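You operate a simulated robot arm through the tools that you are given. There is no shell and no other tool. Be economical: measure what you need, move in short steps, check, and stop when the job is done.

The job below is to be done with a simulated two-armed robot. You get a single attempt, and the scene is never put back.

Task
Gauge the three bottles in the sliding tray and put the NO GO one into the red REJECT tray.
Fine: the other two stay in their pockets.
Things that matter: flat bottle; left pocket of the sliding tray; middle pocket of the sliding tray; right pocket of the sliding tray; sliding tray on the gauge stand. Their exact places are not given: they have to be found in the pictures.

The check looks at the end state, three seconds after you hand in, the way a careful person would. Anything else that was tipped, shoved, dropped, spilled or broken makes it a failure.

Robot
Two 7-joint arms with fingered hands on one trunk, hanging from a carriage that runs on a rail from [-1203, -14] to [777, 9] (x, y) and turns from -6.458 to 5.533 rad about z. Base frame: it is fixed where the carriage stands at the start and does not move with it; the origin is on the floor, on the carriage's upright axis, x ahead of it, y to its left, z up; the surface under the hand at the start is at about z = 928. Readings come in mm, rad, newtons and seconds.
The left shoulder is at the start at [40, 176, 1328], the right one opposite. With the tool pointing down near the work surface each hand reaches from about 360 to 840 mm from the robot's upright axis, wherever it stands, measured 20 degrees to its own side. Places, roughly: left pocket of the sliding tray [600, -400, 900]; middle pocket of the sliding tray [500, -400, 900]; right pocket of the sliding tray [400, -400, 900]; sliding tray on the gauge stand [500, -400, 900]. Payload 4 kg a hand.
Tool frame (each hand has its own): the origin (TCP) lies between the finger pads and is the grasp point; the fingertips stand 30 mm ahead of it; z points along the fingers, y is the line along which they close. Largest opening 104 mm; the body of the gripper starts 35 mm behind the TCP. The gripper is a hand of 4 fingers: y runs from the thumb to the fingers, the wrist lies at [-15, -104, -178] in the tool frame, and closing takes about 1.5 s.
Orientation is told as [roll, pitch, yaw] about the base's x, y, z axes, in that order, counted from this pose: with the fingers straight down and the wrist toward the robot, the tool's x, y and z point along [0, 1, 0], [1, 0, 0] and [0, 0, -1] of the base frame.

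Tools
- The arms move only by the tool play_rows. It takes "left_rows", "right_rows" or both (then of equal length, played together; a hand with none holds still); each is a list of rows, each a list of 3 entries, a list of its own where there are three numbers: the turn, a rotation vector about the tool's x, y, z in rad, then the shift along the tool's x, y, z in mm, then the closure, from 0 (fully open) to 1 (shut). In form: [[[ax, ay, az], [tx, ty, tz], claw], ...]. A call has 1 to 10 rows; each row shifts and turns the commanded pose from where the row before left it, along the tool's axes as they then stand. Each row takes 0.2 s and may step no farther than 50 mm and 0.15 rad from the row before; otherwise, or with a gripper value out of range, the whole call is refused. Where a pose cannot be reached the arm comes as near as it can. A force on the tool above 40 N (or 10 N above the force at the start of the call, whichever is more), or a blocked arm, ends the call early, and 0.2 s more pass. The fingers move at their own pace (about 153 mm/s each) and stop on an object; they squeeze with about 23 N. The grip force told is the motor's: it shows also when the fingers shut on nothing. Time passes only in rows, and 0.2 s behind the last, so rows that do not move let the fingers close. The reply holds the time, the measured pose of the TCP, the force on the tool along the base axes, the opening and the grip force, in the units named above and with some noise, with the torque about the TCP (base axes, N m) and any sound that the robot's microphone picked up.
- Cameras (640 x 400 px; columns grow to the right, rows downward): "scene" is now at [226.7, -57.2, 1632]; the picture's right is [-0.64, -0.77, 0.00], its down [-0.47, 0.39, -0.79] and it looks along [0.61, -0.50, -0.61] (base axes); focal length 244 px, centre (320, 200). "left" rides on the left gripper at [-61, -92, -130] in its tool frame; the picture's right is [-0.81, -0.28, 0.52], its down [0.53, -0.71, 0.46] and it looks along [0.24, 0.64, 0.72] (tool axes); focal length 275 px, centre (320, 200). "right" rides on the right gripper at [61, -92, -130] in its tool frame; the picture's right is [-0.81, 0.28, -0.52], its down [-0.53, -0.71, 0.46] and it looks along [-0.24, 0.64, 0.72] (tool axes); focal length 275 px, centre (320, 200).
- grab_frame(camera): a new picture of that camera. It takes no simulated time.
- raise_lower(by): slides the trunk up (or, below 0, down) by that many mm; the arms and the scene camera ride with it, the base frame stays. It gives what a move gives, with no picture.
- roll_base(legs): drives the robot by 1 to 6 legs, each [ahead, left, turn to the left] in mm, mm and rad, along the robot's own axes; the way and the turn of a leg run together, so that a leg with both is an arc; at most 1500 mm and 3.142 rad a leg. The arms and the cameras ride along, it lands a little off, and it stops where it bumps. It keeps to its track: a leg is cut to what the track allows. It gives what a move gives.
- preshape(shape, hand): the hand has 4 fingers and takes this shape, open, in about a second: jaw (thumb against the fingers, like two jaws); tri (thumb and two fingers); tip (a fingertip pinch); poke (one finger out to press); point (the index stretched); flat (the hand flat); cup (the hand cupped); fist (a fist). The gripper value then closes the fingers along that shape, each until it touches; the sizes above hold for jaw. It gives what a move gives, with no picture.
- turn_head(pan, tilt): turns the head with the scene camera to pan (to the left, within 1.501 rad either way) and tilt (down, from -0.506 to 1.204), counted from straight ahead of the robot. It gives what a move gives.
- locate(camera, pixels): for up to 12 pixels [column, row] of the newest picture of that camera ("zoom" is the newest enlarged one), the place [x, y, z] in the base frame of the surface seen there, good to about 2 mm. It takes no simulated time.
- inspect(camera, box): a new picture of the part [left, top, right, bottom] of that camera's present view, enlarged. It takes no simulated time.
- job_done(): hands the job in; it is judged then, once.

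Go step by step. Measure first, check grasps and placings, and put right what went wrong. The budget is 80 turns and 58 pictures, counting those below and the enlarged ones. Unless the task says otherwise, let go and move clear before handing in, and close with one line.

The tools are called by a JSON object that holds its "fn" and its "kwargs". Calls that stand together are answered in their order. play_rows: Moves the arms, as the interface text tells. Its arguments: {"type":"object","properties":{"left_rows":{"type":"array","items":{"type":"array"}},"right_rows":{"type":"array","items":{"type":"array"}}},"required":[]} The other tools are called the same way: raise_lower (by) slides the trunk up or down; preshape (shape, hand) gives the hand a shape; roll_base (legs) drives the base; turn_head (pan, tilt) turns the head that bears the scene camera; grab_frame (camera) takes a picture; locate (camera, pixels) gives the place of the surface under pixels of a picture; inspect (camera, box) takes an enlarged picture of a part of a camera's view; job_done () hands the job in.

At the start:

```text
clock: 0.0
left_ee_pos: [633.1, -64.4, 1477.7]
left_tool_rot: [0.0, 0.0, 0.001]
left_force: [0.9, -0.2, -0.5]
left_moment: [0.04, 0.02, 0.04]
left_gripper_width: 103.7
left_gripper_force: 0.1
left_shape: jaw
right_ee_pos: [393.4, -500.2, 1478.5]
right_tool_rot: [0.0, 0.001, 0.0]
right_force: [-0.7, 0.1, -0.3]
right_moment: [-0.03, -0.01, 0.0]
right_gripper_width: 103.5
right_gripper_force: 0.0
right_shape: jaw
trunk travel left (down, up): [-450.0, 313.0]
robot x, y, heading: [-3.8, 2.5, 0.002]
head pan, tilt: [-0.691, 0.66]
```

scene: 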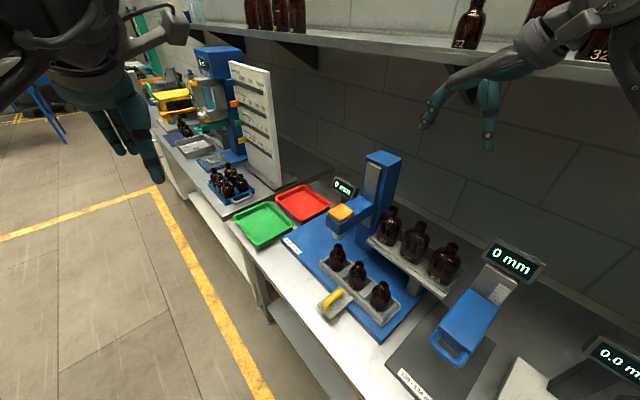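
right: 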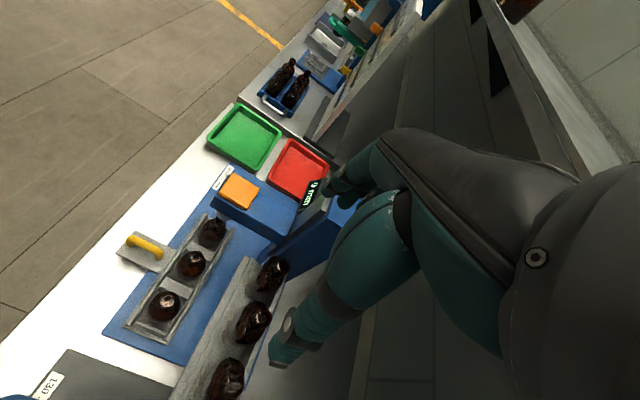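
left: 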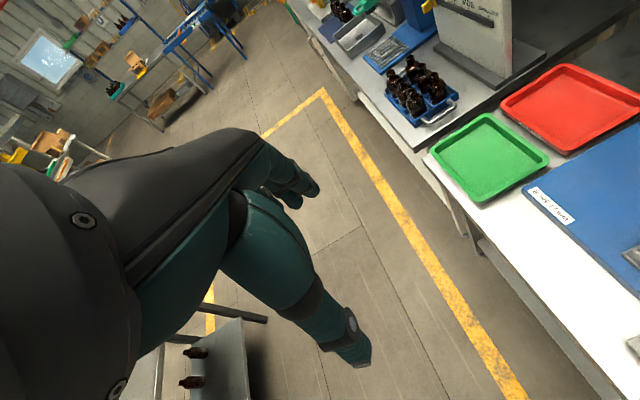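

The scene picture shows the gauge stand around (350,250): a sliding tray with three bottles, a yellow handle at (333,298), an orange plate on the gauge head at (341,212), and a red tray at (303,203). I'll enlarge that area and measure it.

{"fn": "inspect", "kwargs": {"camera": "scene", "box": [220, 140, 480, 350]}}

{"fn": "locate", "kwargs": {"camera": "scene", "pixels": [[337, 248], [357, 268], [380, 286], [333, 298], [341, 212], [303, 203], [262, 224], [382, 155], [344, 188], [338, 236], [320, 262], [385, 322]]}}

{"fn": "inspect", "kwargs": {"camera": "right", "box": [100, 120, 340, 380]}}

```text
1.90 times, centred on (350, 245) of scene
```

zoom: 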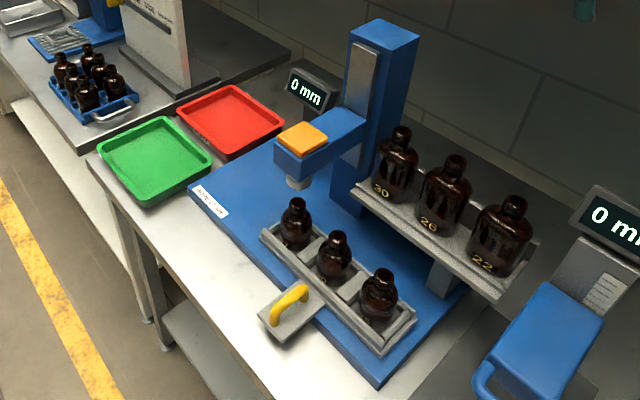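

```text
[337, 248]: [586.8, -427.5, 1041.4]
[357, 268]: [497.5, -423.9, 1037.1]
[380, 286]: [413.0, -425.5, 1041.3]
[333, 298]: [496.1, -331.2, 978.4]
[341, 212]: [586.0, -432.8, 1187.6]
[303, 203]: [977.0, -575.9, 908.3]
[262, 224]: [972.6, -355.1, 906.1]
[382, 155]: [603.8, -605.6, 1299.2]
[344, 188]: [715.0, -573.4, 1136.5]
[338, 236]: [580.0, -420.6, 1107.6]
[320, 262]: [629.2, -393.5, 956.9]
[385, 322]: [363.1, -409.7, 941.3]
```

```text
1.54 times, centred on (220, 250) of right
```

zoom: 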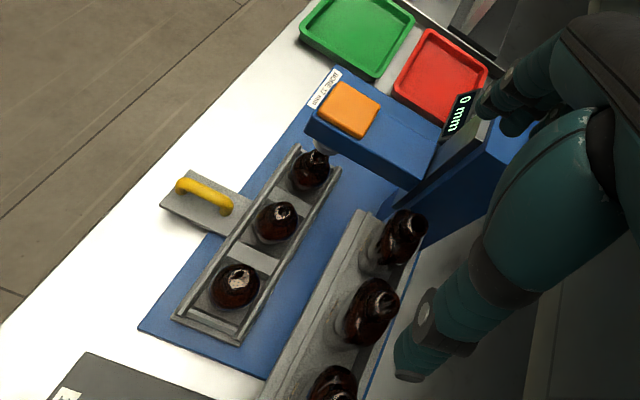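

I've located the bottles, handle, gauge head and red tray. Next I'll read the label at (293,245), the display at (344,188) and the bottle details.

{"fn": "inspect", "kwargs": {"camera": "scene", "box": [275, 230, 315, 260]}}

{"fn": "inspect", "kwargs": {"camera": "scene", "box": [310, 170, 410, 330]}}

{"fn": "inspect", "kwargs": {"camera": "right", "box": [200, 155, 260, 200]}}

```text
13.33 times, centred on (295, 245) of scene
```

zoom: 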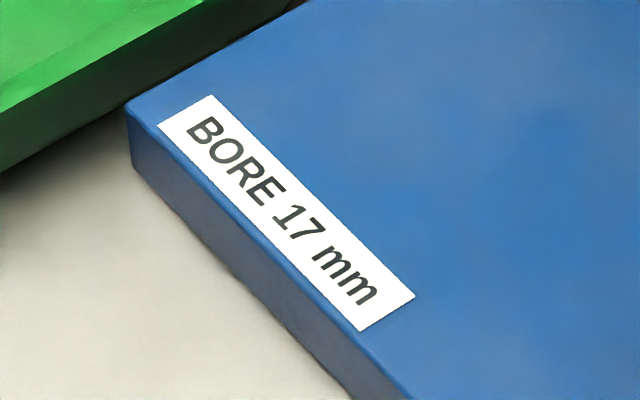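

```text
2.50 times, centred on (360, 250) of scene
```

zoom: 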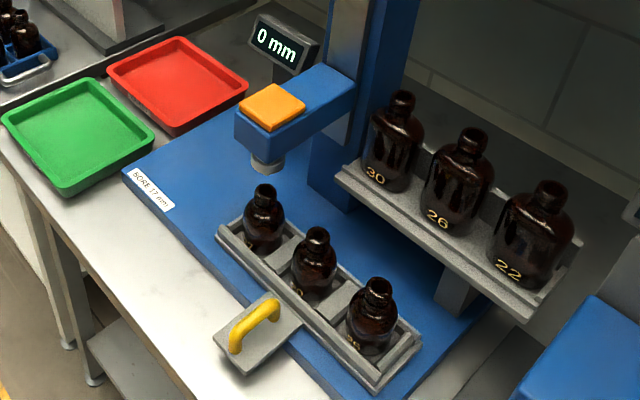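

```text
8.89 times, centred on (230, 178) of right
```

zoom: 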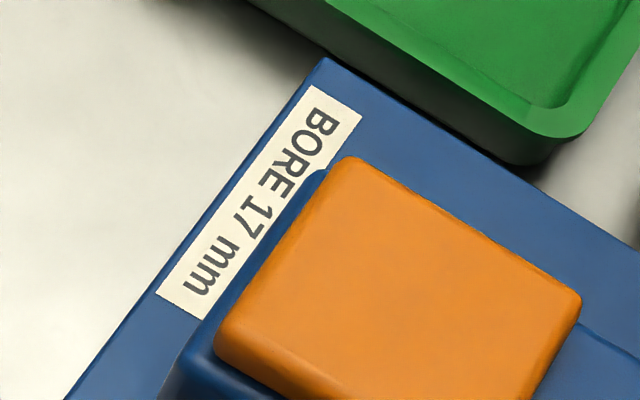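

The label reads "BORE 17 mm", so this is a plug gauge: pressing the orange plate drives the plug into the bottle neck under it, and the tray slides by its yellow handle. Next I'll measure the plate, the handle, the plug and the red tray more closely.

{"fn": "locate", "kwargs": {"camera": "zoom", "pixels": [[350, 180], [560, 300], [235, 335], [400, 290], [520, 385]]}}

{"fn": "inspect", "kwargs": {"camera": "scene", "box": [300, 190, 420, 330]}}

```text
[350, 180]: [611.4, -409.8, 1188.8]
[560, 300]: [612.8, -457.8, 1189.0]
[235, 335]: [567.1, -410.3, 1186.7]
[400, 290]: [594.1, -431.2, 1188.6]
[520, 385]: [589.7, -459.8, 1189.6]
```

```text
2.86 times, centred on (360, 260) of scene
```

zoom: 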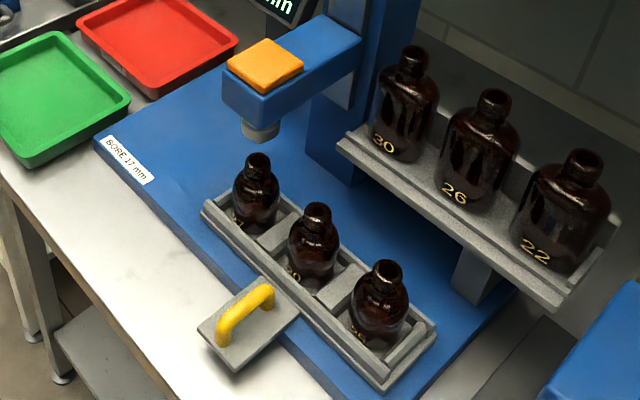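

The plate centre is about (589,-434,1188). I'll locate the handle ends, plug, bottle necks and tray edges from this zoom.

{"fn": "locate", "kwargs": {"camera": "zoom", "pixels": [[266, 290], [245, 303], [222, 340], [260, 135], [258, 158], [317, 208], [388, 267], [208, 210], [432, 325], [386, 385], [240, 365], [205, 335]]}}

{"fn": "preshape", "kwargs": {"shape": "fist", "hand": "right"}}

{"fn": "grab_frame", "kwargs": {"camera": "right"}}

```text
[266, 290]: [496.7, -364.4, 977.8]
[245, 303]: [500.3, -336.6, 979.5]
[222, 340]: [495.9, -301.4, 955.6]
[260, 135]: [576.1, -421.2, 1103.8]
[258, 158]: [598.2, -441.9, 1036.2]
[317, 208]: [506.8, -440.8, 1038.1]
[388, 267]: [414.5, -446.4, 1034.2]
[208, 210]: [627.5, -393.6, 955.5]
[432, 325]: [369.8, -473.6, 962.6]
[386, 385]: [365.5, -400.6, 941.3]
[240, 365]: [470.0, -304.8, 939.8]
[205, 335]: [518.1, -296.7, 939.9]
```

```text
clock: 0.9
left_ee_pos: [633.4, -64.6, 1478.0]
left_tool_rot: [0.002, 0.0, 0.0]
left_force: [0.3, 0.7, -0.3]
left_moment: [0.0, 0.0, 0.02]
left_gripper_width: 103.4
left_gripper_force: 0.3
left_shape: jaw
right_ee_pos: [393.7, -500.1, 1478.2]
right_tool_rot: [0.0, 0.0, 0.001]
right_force: [-1.2, 0.0, -0.1]
right_moment: [0.0, 0.01, 0.03]
right_gripper_width: 0.0
right_gripper_force: 0.1
right_shape: fist
trunk travel left (down, up): [-450.0, 313.0]
robot x, y, heading: [-4.3, 0.4, -0.0]
head pan, tilt: [-0.691, 0.66]
```

```text
48 pictures are left
```

right: 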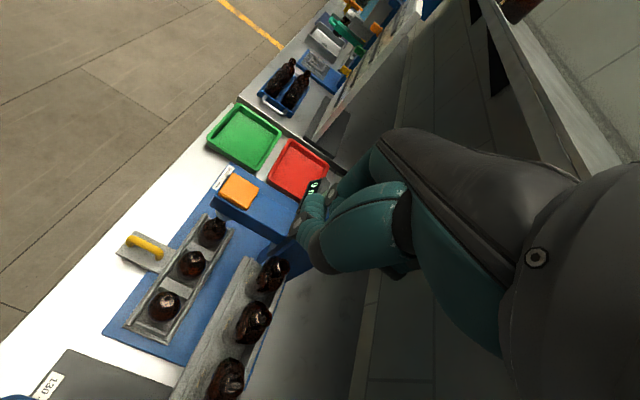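

The fist's contact point is uncertain, so I'll go back to jaw, whose geometry is known, and press with the closed fingertips. First the right hand goes above the plate.

{"fn": "preshape", "kwargs": {"shape": "jaw", "hand": "right"}}

{"fn": "play_rows", "kwargs": {"right_rows": [[[0, 0, 0], [9.5, 28, 30], 1], [[0, 0, 0], [9.5, 28, 30], 1], [[0, 0, 0], [9.5, 28, 30], 1], [[0, 0, 0], [9.5, 28, 30], 1], [[0, 0, 0], [9.5, 28, 30], 1], [[0, 0, 0], [9.5, 28, 30], 1], [[0, 0, 0], [9, 27, 30], 1], [[0, 0, 0], [0, 0, 0], 1]]}}

{"fn": "grab_frame", "kwargs": {"camera": "scene"}}

{"fn": "grab_frame", "kwargs": {"camera": "right"}}

```text
clock: 1.8
left_ee_pos: [633.1, -65.3, 1477.9]
left_tool_rot: [-0.002, 0.0, 0.0]
left_force: [-0.4, -0.5, 0.6]
left_moment: [-0.01, 0.02, 0.01]
left_gripper_width: 103.4
left_gripper_force: 0.0
left_shape: jaw
right_ee_pos: [393.2, -499.9, 1479.1]
right_tool_rot: [0.0, 0.0, 0.0]
right_force: [0.2, 0.4, 0.4]
right_moment: [-0.02, 0.0, -0.01]
right_gripper_width: 103.4
right_gripper_force: 0.1
right_shape: jaw
trunk travel left (down, up): [-450.0, 313.0]
robot x, y, heading: [-0.3, -1.3, 0.001]
head pan, tilt: [-0.691, 0.66]
```

```text
clock: 3.6
left_ee_pos: [632.4, -65.0, 1477.7]
left_tool_rot: [-0.001, 0.0, 0.001]
left_force: [-1.2, 0.2, 0.8]
left_moment: [-0.01, 0.04, -0.01]
left_gripper_width: 103.5
left_gripper_force: 0.0
left_shape: jaw
right_ee_pos: [588.8, -433.1, 1270.3]
right_tool_rot: [0.0, 0.0, 0.0]
right_force: [0.4, 0.9, 0.2]
right_moment: [0.01, 0.0, 0.01]
right_gripper_width: 0.3
right_gripper_force: 23.3
right_shape: jaw
trunk travel left (down, up): [-450.0, 313.0]
robot x, y, heading: [-0.0, 4.7, 0.001]
head pan, tilt: [-0.691, 0.66]
```

```text
47 pictures are left
```

scene: 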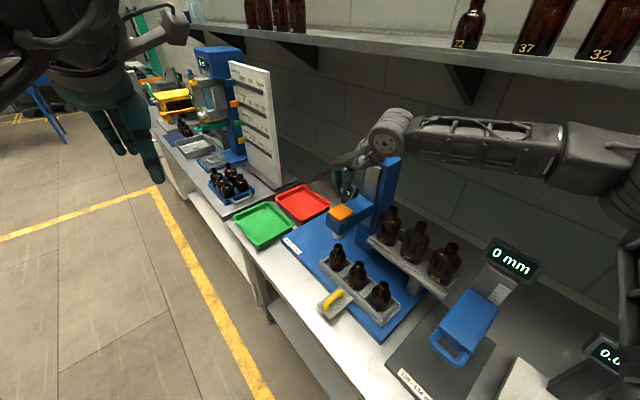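

```text
46 pictures are left
```

right: 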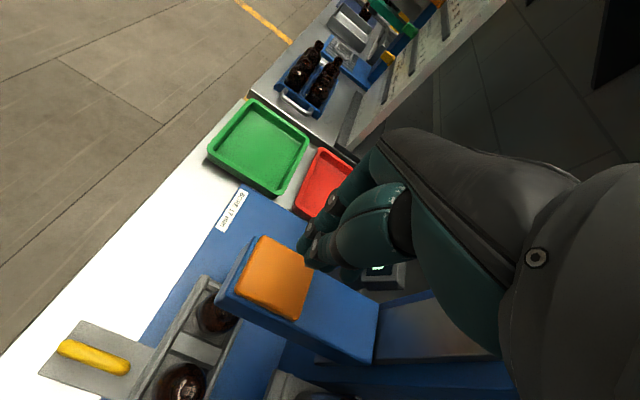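

The hand is over the plate and the display is just visible at (375,268) in the right camera. I'll come down to touch the plate and start pressing.

{"fn": "play_rows", "kwargs": {"right_rows": [[[0, 0, 0], [0, 0, 25], 1], [[0, 0, 0], [0, 0, 20], 1], [[0, 0, 0], [0, 0, 10], 1], [[0, 0, 0], [0, 0, 10], 1], [[0, 0, 0], [0, 0, 10], 1]]}}

{"fn": "grab_frame", "kwargs": {"camera": "right"}}

{"fn": "inspect", "kwargs": {"camera": "scene", "box": [290, 160, 410, 310]}}

```text
clock: 4.8
left_ee_pos: [633.8, -65.4, 1478.2]
left_tool_rot: [0.0, -0.001, -0.001]
left_force: [-0.3, -0.1, 0.0]
left_moment: [0.01, -0.01, 0.01]
left_gripper_width: 103.7
left_gripper_force: 0.0
left_shape: jaw
right_ee_pos: [586.8, -433.7, 1195.2]
right_tool_rot: [-0.001, -0.002, 0.0]
right_force: [1.6, 0.4, 5.3]
right_moment: [-0.03, -0.03, 0.02]
right_gripper_width: 0.3
right_gripper_force: 23.2
right_shape: jaw
trunk travel left (down, up): [-450.0, 313.0]
robot x, y, heading: [-1.8, -0.2, 0.001]
head pan, tilt: [-0.691, 0.66]
```

```text
45 pictures are left
```

right: 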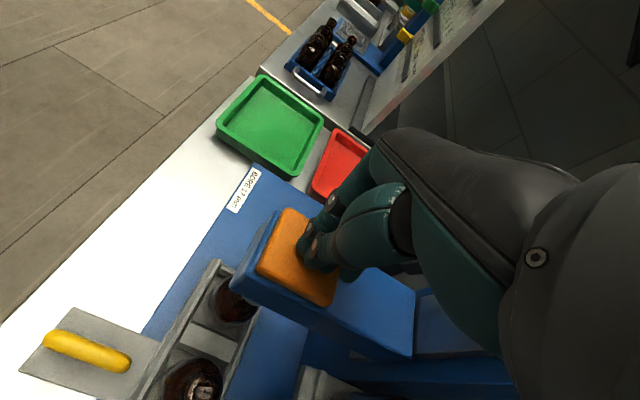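

```text
2.67 times, centred on (350, 235) of scene
```

zoom: 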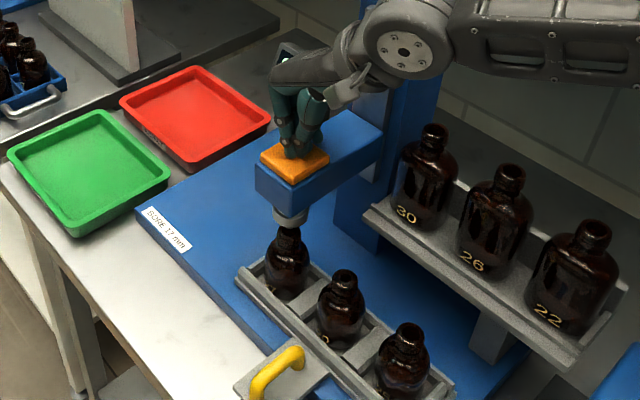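

The head comes down under light force (5 N). I'll keep pressing in small steps and watch the force.

{"fn": "play_rows", "kwargs": {"right_rows": [[[0, 0, 0], [0, 0, 8], 1], [[0, 0, 0], [0, 0, 8], 1], [[0, 0, 0], [0, 0, 8], 1], [[0, 0, 0], [0, 0, 0], 1]]}}

{"fn": "inspect", "kwargs": {"camera": "scene", "box": [290, 160, 410, 310]}}

```text
clock: 5.8
left_ee_pos: [633.0, -64.5, 1478.3]
left_tool_rot: [0.0, 0.002, 0.001]
left_force: [0.5, 0.7, 1.1]
left_moment: [-0.03, 0.02, 0.03]
left_gripper_width: 103.8
left_gripper_force: 0.0
left_shape: jaw
right_ee_pos: [587.0, -434.1, 1169.0]
right_tool_rot: [0.0, -0.002, 0.002]
right_force: [0.3, 2.5, 5.9]
right_moment: [0.07, -0.01, 0.02]
right_gripper_width: 0.0
right_gripper_force: 23.1
right_shape: jaw
trunk travel left (down, up): [-450.0, 313.0]
robot x, y, heading: [-2.0, 0.8, 0.001]
head pan, tilt: [-0.691, 0.66]
```

```text
2.67 times, centred on (350, 235) of scene
```

zoom: 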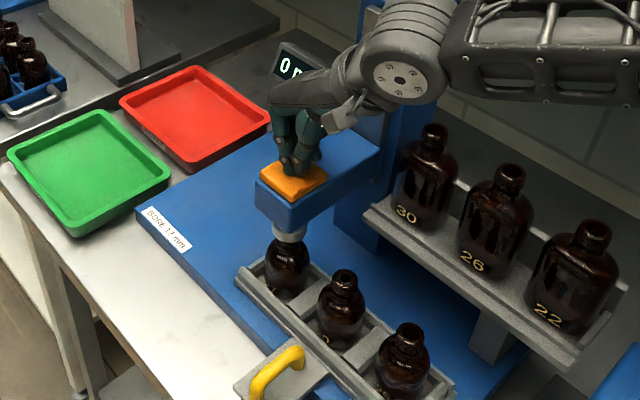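

The display still reads 0 at (300,68), the force is low, and the collar has reached the neck. I'll press on in smaller steps.

{"fn": "play_rows", "kwargs": {"right_rows": [[[0, 0, 0], [0, 0, 5], 1], [[0, 0, 0], [0, 0, 5], 1], [[0, 0, 0], [0, 0, 0], 1]]}}

{"fn": "inspect", "kwargs": {"camera": "scene", "box": [290, 160, 410, 310]}}

```text
clock: 6.6
left_ee_pos: [634.0, -65.8, 1479.0]
left_tool_rot: [-0.002, -0.002, 0.001]
left_force: [0.2, -0.1, -0.3]
left_moment: [0.03, -0.02, 0.01]
left_gripper_width: 103.8
left_gripper_force: 0.1
left_shape: jaw
right_ee_pos: [590.7, -435.7, 1162.2]
right_tool_rot: [-0.001, -0.007, 0.001]
right_force: [-8.2, 1.3, 30.0]
right_moment: [0.12, 0.33, 0.01]
right_gripper_width: 0.3
right_gripper_force: 23.0
right_shape: jaw
trunk travel left (down, up): [-450.0, 313.0]
robot x, y, heading: [-0.4, 3.9, -0.001]
head pan, tilt: [-0.691, 0.66]
```

```text
2.67 times, centred on (350, 235) of scene
```

zoom: 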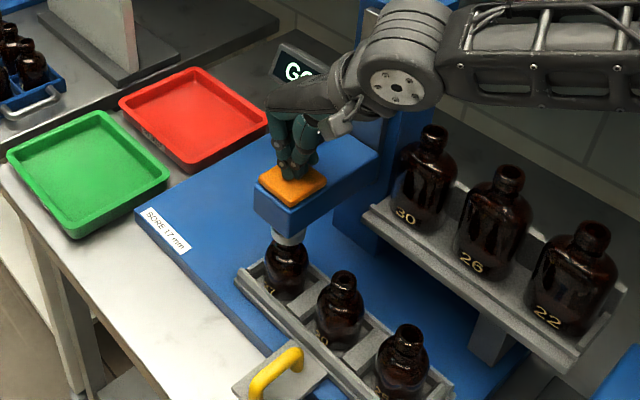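

The display now starts with "GO" at 30 N, so the left bottle passes. I'll lift slowly and check that the head springs back.

{"fn": "play_rows", "kwargs": {"right_rows": [[[0, 0, 0], [0, 0, -10], 1], [[0, 0, 0], [0, 0, -15], 1], [[0, 0, 0], [0, 0, -20], 1], [[0, 0, 0], [0, 0, -25], 1], [[0, 0, 0], [0, 0, -30], 1], [[0, 0, 0], [0, 0, -30], 1]]}}

{"fn": "grab_frame", "kwargs": {"camera": "scene"}}

{"fn": "inspect", "kwargs": {"camera": "scene", "box": [290, 160, 410, 310]}}

```text
clock: 8.0
left_ee_pos: [632.8, -64.7, 1478.4]
left_tool_rot: [-0.001, -0.001, 0.001]
left_force: [0.8, 0.1, 1.1]
left_moment: [-0.01, 0.0, 0.01]
left_gripper_width: 103.6
left_gripper_force: 0.0
left_shape: jaw
right_ee_pos: [588.8, -430.7, 1288.4]
right_tool_rot: [0.0, 0.0, 0.0]
right_force: [-1.1, 0.8, -0.3]
right_moment: [-0.04, -0.02, 0.04]
right_gripper_width: 0.0
right_gripper_force: 23.0
right_shape: jaw
trunk travel left (down, up): [-450.0, 313.0]
robot x, y, heading: [-0.9, -2.0, 0.001]
head pan, tilt: [-0.691, 0.66]
```

```text
41 pictures are left
```

scene: 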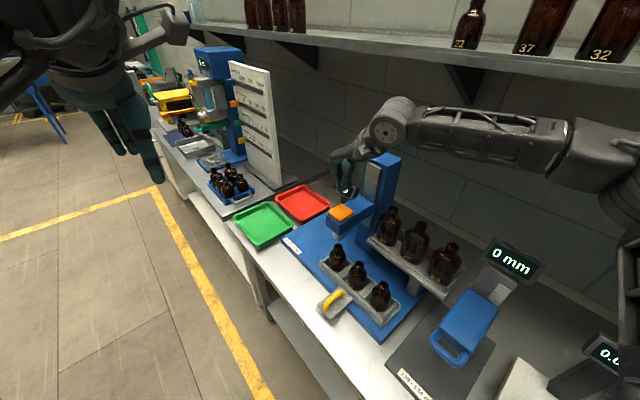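

```text
2.67 times, centred on (350, 235) of scene
```

zoom: 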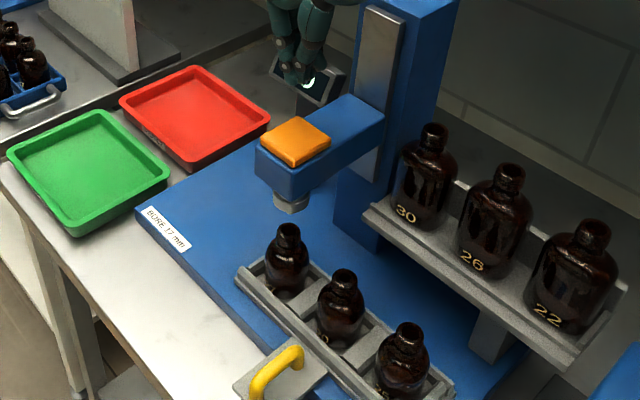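

The head sprang back and the left bottle is still standing. Now the hand goes over the yellow handle at (497,-330,979), with the fingers open.

{"fn": "play_rows", "kwargs": {"right_rows": [[[0, 0, 0], [34, -31, 0], 0], [[0, 0, 0], [34, -31, 0], 0], [[0, 0, 0], [33, -30, 0], 0], [[0, 0, 0], [0, 0, 45], 0], [[0, 0, 0], [0, 0, 45], 0], [[0, 0, 0], [0, 0, 45], 0], [[0, 0, 0], [0, 0, 45], 0], [[0, 0, 0], [0, 0, 45], 0], [[0, 0, 0], [0, 0, 0], 0]]}}

{"fn": "grab_frame", "kwargs": {"camera": "right"}}

{"fn": "inspect", "kwargs": {"camera": "scene", "box": [270, 180, 430, 330]}}

```text
clock: 10.0
left_ee_pos: [633.7, -64.8, 1478.5]
left_tool_rot: [0.001, 0.0, 0.0]
left_force: [0.3, -0.8, 0.2]
left_moment: [0.01, 0.01, -0.06]
left_gripper_width: 103.7
left_gripper_force: 0.1
left_shape: jaw
right_ee_pos: [495.0, -333.9, 1063.7]
right_tool_rot: [0.0, 0.0, -0.001]
right_force: [-0.4, -0.1, -0.2]
right_moment: [0.0, -0.02, -0.02]
right_gripper_width: 103.8
right_gripper_force: 0.1
right_shape: jaw
trunk travel left (down, up): [-450.0, 313.0]
robot x, y, heading: [2.4, -2.5, -0.001]
head pan, tilt: [-0.691, 0.66]
```

```text
39 pictures are left
```

right: 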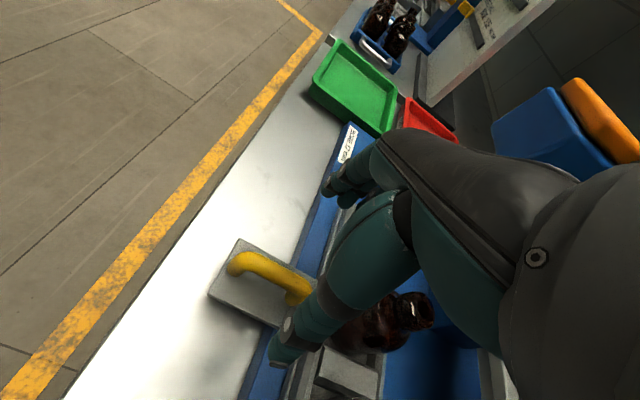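

```text
2.67 times, centred on (350, 255) of scene
```

zoom: 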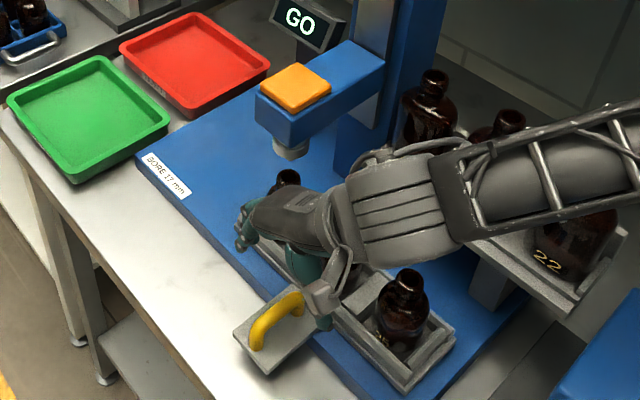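

The display holds "GO". The handle bar (y from -301 to -364) sits between the open fingers; I'll shift 17 mm away from the bottles, lower to grip height, and look before closing.

{"fn": "play_rows", "kwargs": {"right_rows": [[[0, 0, 0], [17, 2, 0], 0], [[0, 0, 0], [0, 0, 30], 0], [[0, 0, 0], [0, 0, 30], 0], [[0, 0, 0], [0, 0, 25], 0], [[0, 0, 0], [0, 0, 0], 0]]}}

{"fn": "grab_frame", "kwargs": {"camera": "right"}}

{"fn": "inspect", "kwargs": {"camera": "scene", "box": [290, 220, 410, 330]}}

```text
clock: 11.2
left_ee_pos: [633.3, -64.2, 1478.0]
left_tool_rot: [-0.002, 0.0, 0.0]
left_force: [-0.4, 0.6, -0.2]
left_moment: [-0.03, -0.02, -0.01]
left_gripper_width: 103.3
left_gripper_force: 0.1
left_shape: jaw
right_ee_pos: [497.3, -318.8, 974.7]
right_tool_rot: [0.0, 0.001, 0.001]
right_force: [0.1, 0.1, -0.1]
right_moment: [0.02, -0.03, 0.01]
right_gripper_width: 104.0
right_gripper_force: 0.1
right_shape: jaw
trunk travel left (down, up): [-450.0, 313.0]
robot x, y, heading: [-0.3, 0.2, 0.006]
head pan, tilt: [-0.691, 0.66]
```

```text
37 pictures are left
```

right: 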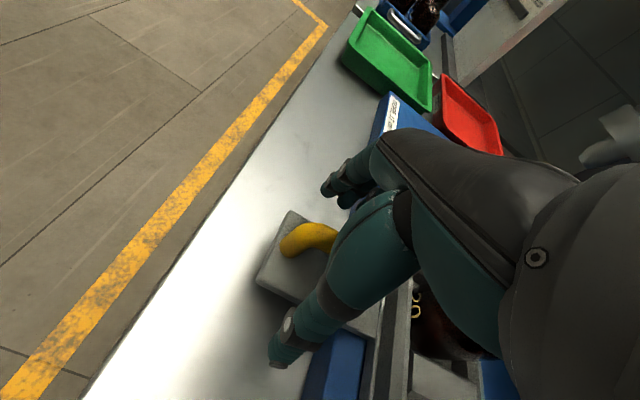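

```text
3.64 times, centred on (350, 275) of scene
```

zoom: 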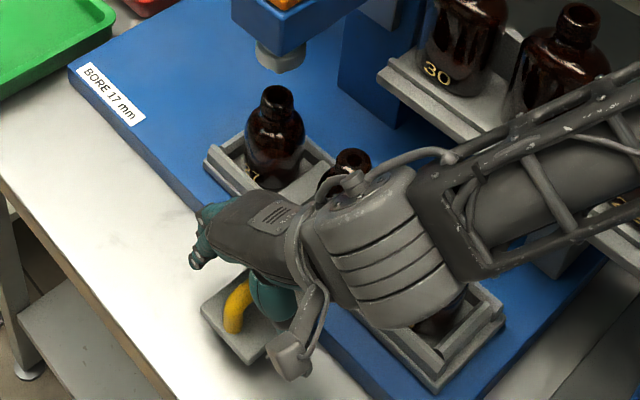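

The bar lies between thumb and fingers, so I'll close on it.

{"fn": "play_rows", "kwargs": {"right_rows": [[[0, 0, 0], [0, 0, 0], 1], [[0, 0, 0], [0, 0, 0], 1], [[0, 0, 0], [0, 0, 0], 1], [[0, 0, 0], [0, 0, 0], 1], [[0, 0, 0], [0, 0, 0], 1], [[0, 0, 0], [0, 0, 0], 1], [[0, 0, 0], [0, 0, 0], 1], [[0, 0, 0], [0, 0, 0], 1]]}}

```text
clock: 13.0
left_ee_pos: [633.4, -65.1, 1477.6]
left_tool_rot: [0.001, 0.0, 0.0]
left_force: [0.4, 0.5, 0.1]
left_moment: [0.01, -0.03, 0.02]
left_gripper_width: 103.5
left_gripper_force: 0.0
left_shape: jaw
right_ee_pos: [496.1, -319.5, 975.3]
right_tool_rot: [0.002, 0.002, 0.0]
right_force: [3.8, -4.0, -14.0]
right_moment: [-0.04, -0.18, 0.09]
right_gripper_width: 0.0
right_gripper_force: 23.3
right_shape: jaw
trunk travel left (down, up): [-450.0, 313.0]
robot x, y, heading: [0.3, -0.9, 0.005]
head pan, tilt: [-0.691, 0.66]
```

The width reads 0 with about 14 N of vertical force, so the fingers may have shut under the bar. I'll look.

{"fn": "grab_frame", "kwargs": {"camera": "right"}}

{"fn": "inspect", "kwargs": {"camera": "scene", "box": [290, 230, 390, 330]}}

```text
35 pictures are left
```

right: 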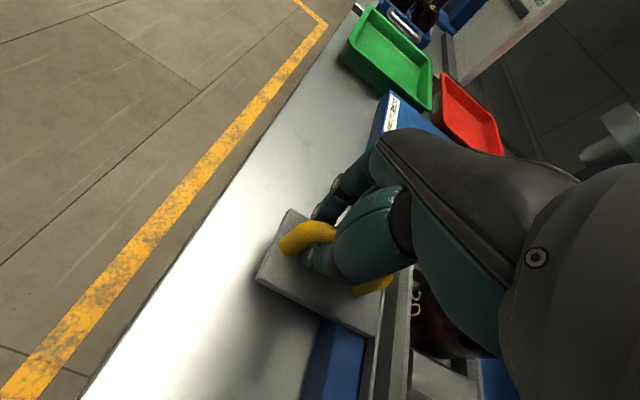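

```text
4.00 times, centred on (340, 280) of scene
```

zoom: 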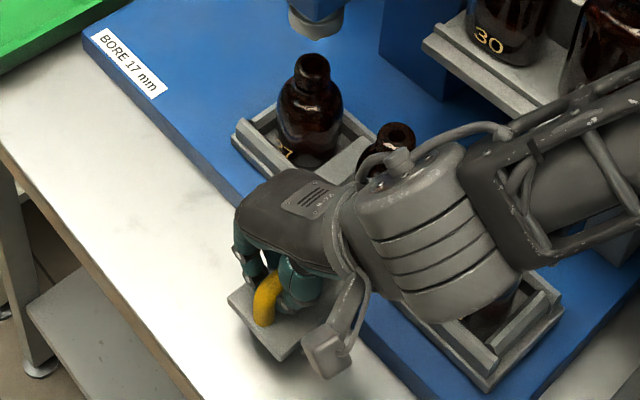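

The fingers are hooked round the bar, which is good enough to slide with. I'll slide the tray +90 mm in x gently.

{"fn": "play_rows", "kwargs": {"right_rows": [[[0, 0, 0], [0, 5, 0], 1], [[0, 0, 0], [0, 10, 0], 1], [[0, 0, 0], [0, 12, 0], 1], [[0, 0, 0], [0, 12, 0], 1], [[0, 0, 0], [0, 12, 0], 1], [[0, 0, 0], [0, 12, 0], 1], [[0, 0, 0], [0, 12, 0], 1], [[0, 0, 0], [0, 10, 0], 1], [[0, 0, 0], [0, 5, 0], 1], [[0, 0, 0], [0, 0, 0], 1]]}}

{"fn": "inspect", "kwargs": {"camera": "scene", "box": [270, 180, 430, 330]}}

```text
clock: 15.2
left_ee_pos: [631.5, -64.2, 1476.7]
left_tool_rot: [0.0, 0.003, 0.001]
left_force: [0.0, -0.4, 0.4]
left_moment: [-0.02, 0.02, -0.04]
left_gripper_width: 103.7
left_gripper_force: 0.1
left_shape: jaw
right_ee_pos: [583.8, -317.5, 976.7]
right_tool_rot: [-0.003, 0.005, 0.001]
right_force: [1.5, -8.7, -28.0]
right_moment: [-0.07, -0.1, -0.01]
right_gripper_width: 0.0
right_gripper_force: 23.4
right_shape: jaw
trunk travel left (down, up): [-450.0, 313.0]
robot x, y, heading: [0.6, 0.3, -0.0]
head pan, tilt: [-0.691, 0.66]
```

```text
2.67 times, centred on (350, 255) of scene
```

zoom: 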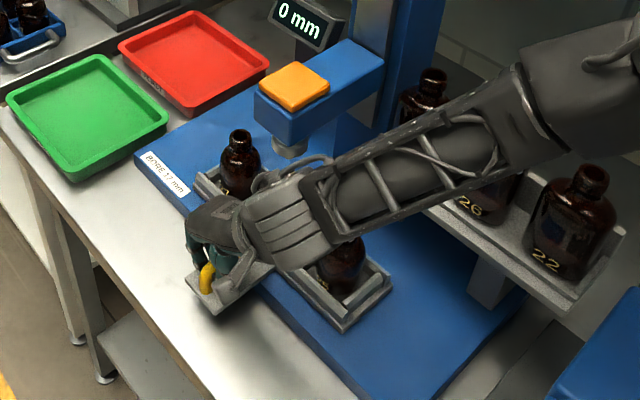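

The tray moved and the display reset to 0 mm. I'll release, rise and move clear to check the alignment.

{"fn": "play_rows", "kwargs": {"right_rows": [[[0, 0, 0], [0, 0, 0], 0.5], [[0, 0, 0], [0, 0, 0], 0], [[0, 0, 0], [0, 0, 0], 0], [[0, 0, 0], [0, 0, 0], 0], [[0, 0, 0], [0, 0, 0], 0]]}}

{"fn": "play_rows", "kwargs": {"right_rows": [[[0, 0, 0], [0, 0, -20], 0], [[0, 0, 0], [0, 0, -45], 0], [[0, 0, 0], [0, 0, -50], 0], [[0, 0, 0], [0, 0, -50], 0], [[0, 0, 0], [0, 0, -50], 0], [[0, 0, 0], [0, 0, -50], 0], [[0, 0, 0], [0, 0, -50], 0], [[0, 0, 0], [0, 0, 0], 1]]}}

{"fn": "inspect", "kwargs": {"camera": "scene", "box": [270, 180, 430, 330]}}

```text
clock: 16.4
left_ee_pos: [634.4, -64.8, 1477.8]
left_tool_rot: [0.0, -0.001, 0.002]
left_force: [-0.6, 0.3, 0.0]
left_moment: [-0.01, -0.01, 0.04]
left_gripper_width: 103.7
left_gripper_force: 0.1
left_shape: jaw
right_ee_pos: [586.9, -316.4, 979.2]
right_tool_rot: [-0.001, 0.0, 0.001]
right_force: [0.1, -1.2, 1.6]
right_moment: [0.0, -0.04, 0.0]
right_gripper_width: 103.8
right_gripper_force: 0.1
right_shape: jaw
trunk travel left (down, up): [-450.0, 313.0]
robot x, y, heading: [1.3, 1.3, -0.001]
head pan, tilt: [-0.691, 0.66]
```

```text
clock: 18.2
left_ee_pos: [632.5, -64.5, 1478.0]
left_tool_rot: [-0.001, -0.001, -0.001]
left_force: [0.5, -0.3, -0.2]
left_moment: [0.02, 0.0, -0.02]
left_gripper_width: 103.6
left_gripper_force: 0.0
left_shape: jaw
right_ee_pos: [588.8, -313.9, 1292.3]
right_tool_rot: [0.001, 0.0, 0.0]
right_force: [-1.3, 0.2, 0.0]
right_moment: [-0.03, -0.02, 0.0]
right_gripper_width: 0.0
right_gripper_force: 0.2
right_shape: jaw
trunk travel left (down, up): [-450.0, 313.0]
robot x, y, heading: [-1.1, 3.4, -0.004]
head pan, tilt: [-0.691, 0.66]
```

```text
2.67 times, centred on (350, 255) of scene
```

zoom: 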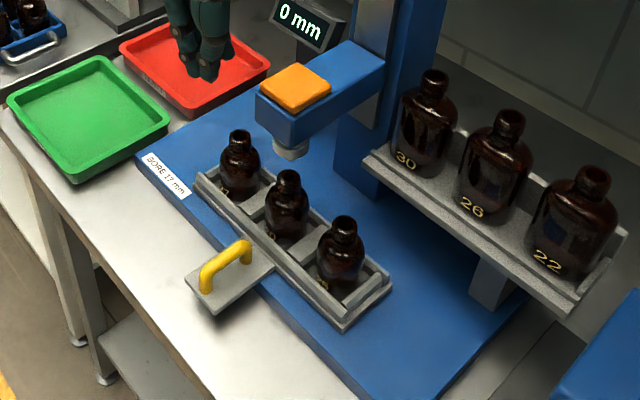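

The middle bottle top at (287,178) is under the plug at (290,148), almost the same offset as for the left bottle. I'll measure to be sure.

{"fn": "locate", "kwargs": {"camera": "zoom", "pixels": [[287, 174], [240, 134], [342, 220], [197, 178], [345, 330], [290, 152], [226, 255]]}}

```text
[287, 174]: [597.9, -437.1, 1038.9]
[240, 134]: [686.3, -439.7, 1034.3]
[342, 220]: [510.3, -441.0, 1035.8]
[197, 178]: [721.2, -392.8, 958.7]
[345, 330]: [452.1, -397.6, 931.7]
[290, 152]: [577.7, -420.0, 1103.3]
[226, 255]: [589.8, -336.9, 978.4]
```

The middle bottle is aligned (x≈598, same reading as the left one had). I'll press again.

{"fn": "play_rows", "kwargs": {"right_rows": [[[0, 0, 0], [-40, 0, 0], 1], [[0, 0, 0], [-40, 0, 0], 1], [[0, 0, 0], [-39, 0, 0], 1], [[0, 0, 0], [0, 0, 40], 1], [[0, 0, 0], [0, 0, 26], 1], [[0, 0, 0], [0, 0, 15], 1], [[0, 0, 0], [0, 0, 15], 1], [[0, 0, 0], [0, 0, 10], 1], [[0, 0, 0], [0, 0, 10], 1], [[0, 0, 0], [0, 0, 0], 1]]}}

{"fn": "play_rows", "kwargs": {"right_rows": [[[0, 0, 0], [0, 0, 5], 1], [[0, 0, 0], [0, 0, 5], 1], [[0, 0, 0], [0, 0, 4], 1], [[0, 0, 0], [0, 0, 0], 1]]}}

{"fn": "inspect", "kwargs": {"camera": "scene", "box": [290, 160, 410, 310]}}

```text
clock: 20.4
left_ee_pos: [632.9, -64.8, 1478.4]
left_tool_rot: [-0.002, 0.0, -0.001]
left_force: [0.1, -0.4, -0.4]
left_moment: [-0.02, 0.02, 0.01]
left_gripper_width: 103.8
left_gripper_force: 0.0
left_shape: jaw
right_ee_pos: [588.6, -434.9, 1179.4]
right_tool_rot: [-0.001, -0.002, -0.001]
right_force: [-3.6, -0.6, 10.9]
right_moment: [-0.03, 0.09, -0.02]
right_gripper_width: 0.0
right_gripper_force: 22.8
right_shape: jaw
trunk travel left (down, up): [-450.0, 313.0]
robot x, y, heading: [-0.4, 2.4, 0.0]
head pan, tilt: [-0.691, 0.66]
```

```text
clock: 21.4
left_ee_pos: [633.4, -64.9, 1479.0]
left_tool_rot: [0.0, 0.0, 0.0]
left_force: [-0.6, -0.4, 0.0]
left_moment: [0.0, 0.0, -0.03]
left_gripper_width: 103.6
left_gripper_force: 0.0
left_shape: jaw
right_ee_pos: [588.1, -434.1, 1165.8]
right_tool_rot: [0.001, 0.0, 0.001]
right_force: [-5.9, 0.9, 18.9]
right_moment: [0.11, 0.18, 0.02]
right_gripper_width: 0.3
right_gripper_force: 22.8
right_shape: jaw
trunk travel left (down, up): [-450.0, 313.0]
robot x, y, heading: [-1.8, -2.2, 0.005]
head pan, tilt: [-0.691, 0.66]
```

```text
2.67 times, centred on (350, 235) of scene
```

zoom: 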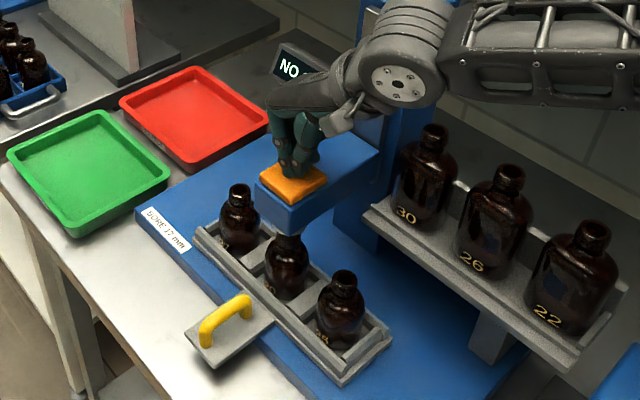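

The display shows "NO…" with 19 N, and resistance came earlier than for the left bottle, so the middle one looks like the NO GO. I'll press a touch more to confirm, then lift off and read it in full.

{"fn": "play_rows", "kwargs": {"right_rows": [[[0, 0, 0], [0, 0, 4], 1], [[0, 0, 0], [0, 0, 3], 1], [[0, 0, 0], [0, 0, 0], 1]]}}

{"fn": "play_rows", "kwargs": {"right_rows": [[[0, 0, 0], [0, 0, -10], 1], [[0, 0, 0], [0, 0, -15], 1], [[0, 0, 0], [0, 0, -20], 1], [[0, 0, 0], [0, 0, -25], 1], [[0, 0, 0], [0, 0, -30], 1], [[0, 0, 0], [0, 0, -30], 1], [[0, 0, 0], [40, 0, 0], 0], [[0, 0, 0], [40, 0, 0], 0], [[0, 0, 0], [36, 0, 0], 0]]}}

{"fn": "inspect", "kwargs": {"camera": "scene", "box": [270, 170, 430, 330]}}

```text
clock: 22.3
left_ee_pos: [634.1, -65.1, 1478.2]
left_tool_rot: [-0.001, -0.002, 0.001]
left_force: [-0.3, 0.2, -0.3]
left_moment: [0.01, 0.0, -0.03]
left_gripper_width: 103.5
left_gripper_force: 0.1
left_shape: jaw
right_ee_pos: [592.8, -434.9, 1165.8]
right_tool_rot: [0.001, -0.02, -0.001]
right_force: [-2.6, -1.5, 18.7]
right_moment: [0.0, 0.18, 0.01]
right_gripper_width: 0.0
right_gripper_force: 23.1
right_shape: jaw
trunk travel left (down, up): [-450.0, 313.0]
robot x, y, heading: [-0.8, -2.5, 0.001]
head pan, tilt: [-0.691, 0.66]
stopped in row 3 (right hand): the force on the tool passed its limit at 40 N (the readings are from after the stop); the commanded pose is now the measured one
```

```text
clock: 24.3
left_ee_pos: [633.2, -64.3, 1478.1]
left_tool_rot: [0.001, 0.0, -0.001]
left_force: [0.0, 0.0, -0.3]
left_moment: [0.04, 0.03, 0.03]
left_gripper_width: 103.5
left_gripper_force: 0.0
left_shape: jaw
right_ee_pos: [589.6, -318.1, 1291.1]
right_tool_rot: [0.001, -0.01, 0.002]
right_force: [0.0, -0.5, 0.3]
right_moment: [-0.04, 0.03, -0.02]
right_gripper_width: 103.9
right_gripper_force: 0.1
right_shape: jaw
trunk travel left (down, up): [-450.0, 313.0]
robot x, y, heading: [-1.4, -1.8, -0.0]
head pan, tilt: [-0.691, 0.66]
```

```text
2.50 times, centred on (350, 250) of scene
```

zoom: 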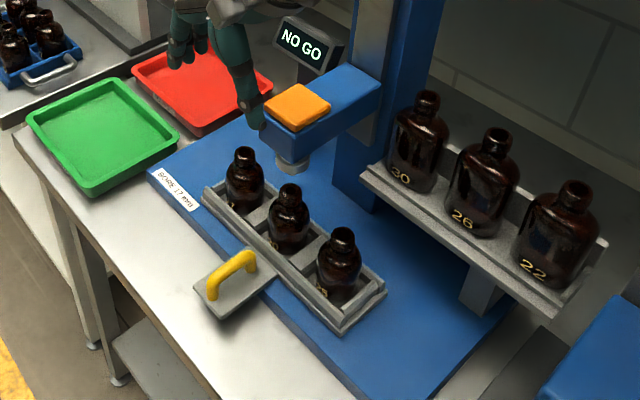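

The middle bottle reads NO GO in full. I'll gauge the third as asked: down onto the handle again (bar at x≈590).

{"fn": "play_rows", "kwargs": {"right_rows": [[[0, 0.01, 0], [0, 0, 45], 0], [[0, 0, 0], [0, 0, 45], 0], [[0, 0, 0], [0, 0, 45], 0], [[0, 0, 0], [0, 0, 45], 0], [[0, 0, 0], [0, 0, 45], 0], [[0, 0, 0], [0, 0, 45], 0], [[0, 0, 0], [0, 0, 25], 0], [[0, 0, 0], [0, 0, 19], 0], [[0, 0, 0], [0, 0, 0], 0]]}}

{"fn": "play_rows", "kwargs": {"right_rows": [[[0, 0, 0], [0, 0, 0], 1], [[0, 0, 0], [0, 0, 0], 1], [[0, 0, 0], [0, 0, 0], 1], [[0, 0, 0], [0, 0, 0], 1], [[0, 0, 0], [0, 0, 0], 1], [[0, 0, 0], [0, 0, 0], 1], [[0, 0, 0], [0, 0, 0], 1], [[0, 0, 0], [0, 0, 0], 1]]}}

{"fn": "inspect", "kwargs": {"camera": "scene", "box": [270, 170, 430, 330]}}

```text
clock: 26.3
left_ee_pos: [632.7, -64.6, 1479.0]
left_tool_rot: [0.0, 0.0, 0.001]
left_force: [0.3, 0.2, -0.7]
left_moment: [0.03, -0.01, 0.01]
left_gripper_width: 103.6
left_gripper_force: 0.1
left_shape: jaw
right_ee_pos: [593.0, -315.2, 974.7]
right_tool_rot: [0.012, -0.008, 0.002]
right_force: [-0.1, 0.0, -0.3]
right_moment: [0.02, 0.03, 0.01]
right_gripper_width: 104.0
right_gripper_force: 0.0
right_shape: jaw
trunk travel left (down, up): [-450.0, 313.0]
robot x, y, heading: [2.1, 0.1, 0.001]
head pan, tilt: [-0.691, 0.66]
```

```text
clock: 28.1
left_ee_pos: [632.2, -67.1, 1477.9]
left_tool_rot: [0.001, 0.001, -0.001]
left_force: [0.8, -0.4, -0.9]
left_moment: [0.02, 0.03, -0.02]
left_gripper_width: 103.7
left_gripper_force: 0.1
left_shape: jaw
right_ee_pos: [591.5, -316.5, 975.4]
right_tool_rot: [0.011, -0.008, 0.001]
right_force: [1.0, -4.0, -7.0]
right_moment: [-0.03, -0.07, 0.02]
right_gripper_width: 0.6
right_gripper_force: 23.3
right_shape: jaw
trunk travel left (down, up): [-450.0, 313.0]
robot x, y, heading: [-0.5, 3.1, -0.002]
head pan, tilt: [-0.691, 0.66]
```

```text
2.50 times, centred on (350, 250) of scene
```

zoom: 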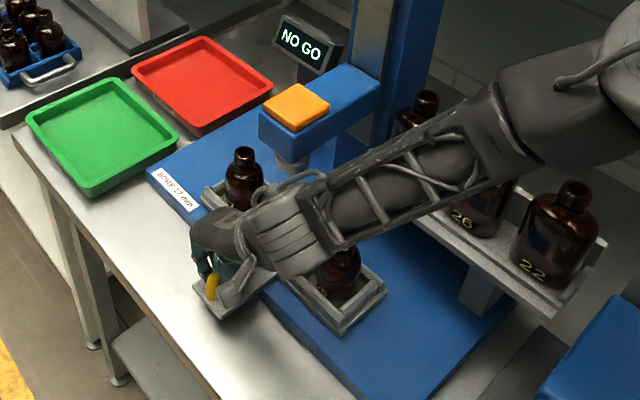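

The handle is hooked again. The right bottle is 88 mm behind the middle one, so I'll slide another 88 mm.

{"fn": "play_rows", "kwargs": {"right_rows": [[[0, 0, 0], [0, 5, 0], 1], [[0, 0, 0], [0, 10, 0], 1], [[0, 0, 0], [0, 12, 0], 1], [[0, 0, 0], [0, 12, 0], 1], [[0, 0, 0], [0, 12, 0], 1], [[0, 0, 0], [0, 12, 0], 1], [[0, 0, 0], [0, 12, 0], 1], [[0, 0, 0], [0, 9, 0], 1], [[0, 0, 0], [0, 4, 0], 1], [[0, 0, 0], [0, 0, 0], 1]]}}

{"fn": "play_rows", "kwargs": {"right_rows": [[[0, 0, 0], [0, 0, 0], 0.5], [[0, 0, 0], [0, 0, 0], 0], [[0, 0, 0], [0, 0, 0], 0], [[0, 0, 0], [0, 0, 0], 0], [[0, 0, 0], [0, 0, 0], 0]]}}

{"fn": "play_rows", "kwargs": {"right_rows": [[[0, 0, 0], [0, 0, -20], 0], [[0, 0, 0], [0, 0, -45], 0], [[0, 0, 0], [0, 0, -50], 0], [[0, 0, 0], [0, 0, -50], 0], [[0, 0, 0], [0, 0, -50], 0], [[0, 0, 0], [0, 0, -50], 0], [[0, 0, 0], [0, 0, -50], 0], [[0, 0, 0], [0, 0, 0], 1]]}}

{"fn": "inspect", "kwargs": {"camera": "scene", "box": [270, 180, 430, 330]}}

```text
clock: 29.6
left_ee_pos: [632.5, -63.9, 1477.5]
left_tool_rot: [0.001, 0.0, -0.001]
left_force: [0.1, 0.4, 0.4]
left_moment: [-0.04, 0.02, -0.01]
left_gripper_width: 103.6
left_gripper_force: 0.0
left_shape: jaw
right_ee_pos: [638.9, -316.4, 975.7]
right_tool_rot: [0.01, 0.011, 0.002]
right_force: [0.2, 1.5, -18.9]
right_moment: [0.05, -0.15, 0.06]
right_gripper_width: 0.6
right_gripper_force: 23.0
right_shape: jaw
right hand out of reach, approached as far as the arm can: row 6, 7
trunk travel left (down, up): [-450.0, 313.0]
robot x, y, heading: [-0.6, 0.1, 0.001]
head pan, tilt: [-0.691, 0.66]
stopped in row 7 (right hand): the force on the tool passed its limit at 44 N (the readings are from after the stop); the commanded pose is now the measured one
```

```text
clock: 30.8
left_ee_pos: [632.8, -64.8, 1477.8]
left_tool_rot: [-0.001, 0.002, 0.001]
left_force: [1.0, 0.3, -0.1]
left_moment: [-0.02, 0.01, 0.01]
left_gripper_width: 103.7
left_gripper_force: 0.0
left_shape: jaw
right_ee_pos: [644.1, -318.0, 982.2]
right_tool_rot: [0.01, 0.004, 0.002]
right_force: [0.0, -0.7, -0.8]
right_moment: [-0.02, 0.01, -0.01]
right_gripper_width: 103.7
right_gripper_force: 0.0
right_shape: jaw
trunk travel left (down, up): [-450.0, 313.0]
robot x, y, heading: [-1.8, -2.5, -0.005]
head pan, tilt: [-0.691, 0.66]
```

```text
clock: 32.6
left_ee_pos: [632.9, -64.3, 1478.2]
left_tool_rot: [0.001, 0.0, 0.0]
left_force: [-0.7, 0.8, 0.4]
left_moment: [-0.03, -0.01, -0.03]
left_gripper_width: 103.5
left_gripper_force: 0.0
left_shape: jaw
right_ee_pos: [643.5, -322.8, 1299.3]
right_tool_rot: [0.008, 0.002, 0.002]
right_force: [-1.5, -0.3, -1.4]
right_moment: [-0.02, 0.02, -0.03]
right_gripper_width: 0.2
right_gripper_force: 0.1
right_shape: jaw
trunk travel left (down, up): [-450.0, 313.0]
robot x, y, heading: [1.3, 2.7, -0.002]
head pan, tilt: [-0.691, 0.66]
```

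```text
2.67 times, centred on (350, 255) of scene
```

zoom: 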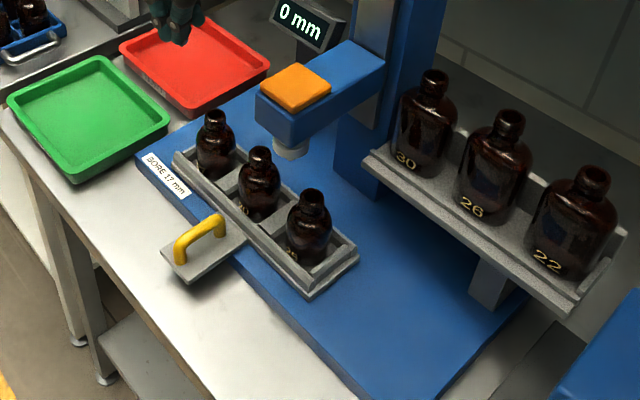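

The arm ran out of reach halfway (tray moved about 50 mm, all bottles standing, display 0). I need to drive the carriage ahead, so I'll lift the hand high first and check the right arm's surroundings.

{"fn": "play_rows", "kwargs": {"right_rows": [[[0, 0, 0], [0, -20, -40], 1], [[0, 0, 0], [0, -20, -40], 1], [[0, 0, 0], [0, -20, -40], 1], [[0, 0, 0], [0, -20, -40], 1], [[0, 0, 0], [0, -20, -20], 1]]}}

{"fn": "turn_head", "kwargs": {"pan": -1.1, "tilt": 0.5}}

{"fn": "grab_frame", "kwargs": {"camera": "scene"}}

```text
clock: 33.8
left_ee_pos: [633.0, -65.6, 1478.0]
left_tool_rot: [0.0, -0.002, -0.001]
left_force: [0.8, -0.1, -0.9]
left_moment: [0.0, 0.01, -0.01]
left_gripper_width: 103.8
left_gripper_force: 0.0
left_shape: jaw
right_ee_pos: [542.8, -322.5, 1477.8]
right_tool_rot: [0.011, 0.003, 0.002]
right_force: [0.2, 0.3, 0.0]
right_moment: [0.01, 0.0, -0.02]
right_gripper_width: 0.1
right_gripper_force: 22.6
right_shape: jaw
trunk travel left (down, up): [-450.0, 313.0]
robot x, y, heading: [-0.2, -0.7, -0.001]
head pan, tilt: [-0.691, 0.66]
```

```text
clock: 34.7
left_ee_pos: [632.6, -65.2, 1477.0]
left_tool_rot: [0.001, 0.001, 0.0]
left_force: [0.3, -0.4, -0.6]
left_moment: [0.04, 0.03, -0.01]
left_gripper_width: 103.5
left_gripper_force: 0.1
left_shape: jaw
right_ee_pos: [544.1, -322.4, 1477.5]
right_tool_rot: [0.012, 0.004, 0.001]
right_force: [-0.3, 0.1, -0.1]
right_moment: [0.0, -0.02, 0.01]
right_gripper_width: 0.1
right_gripper_force: 22.8
right_shape: jaw
trunk travel left (down, up): [-450.0, 313.0]
robot x, y, heading: [-0.7, 3.3, -0.003]
head pan, tilt: [-1.1, 0.499]
```

```text
27 pictures are left
```

scene: 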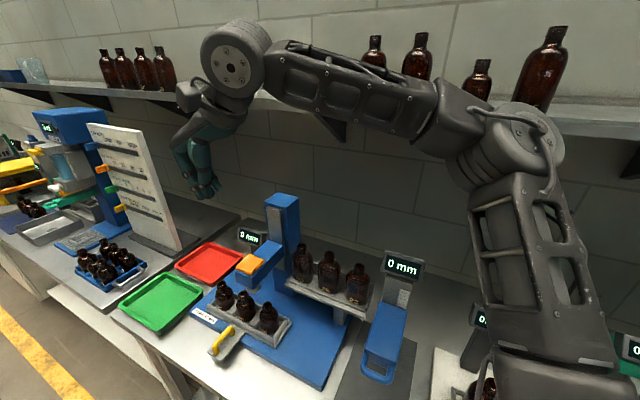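

{"fn": "locate", "kwargs": {"camera": "scene", "pixels": [[530, 140], [440, 130], [500, 360], [540, 110], [280, 230], [404, 268], [535, 60], [450, 105], [200, 262], [222, 285], [245, 305], [268, 320]]}}

```text
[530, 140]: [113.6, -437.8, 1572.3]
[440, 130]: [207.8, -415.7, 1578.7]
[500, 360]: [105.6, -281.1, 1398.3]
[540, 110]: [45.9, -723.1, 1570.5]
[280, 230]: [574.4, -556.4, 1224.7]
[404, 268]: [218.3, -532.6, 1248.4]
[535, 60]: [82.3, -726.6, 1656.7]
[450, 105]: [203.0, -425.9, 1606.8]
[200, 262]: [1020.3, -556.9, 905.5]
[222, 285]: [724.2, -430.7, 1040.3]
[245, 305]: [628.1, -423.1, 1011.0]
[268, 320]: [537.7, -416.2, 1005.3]
```

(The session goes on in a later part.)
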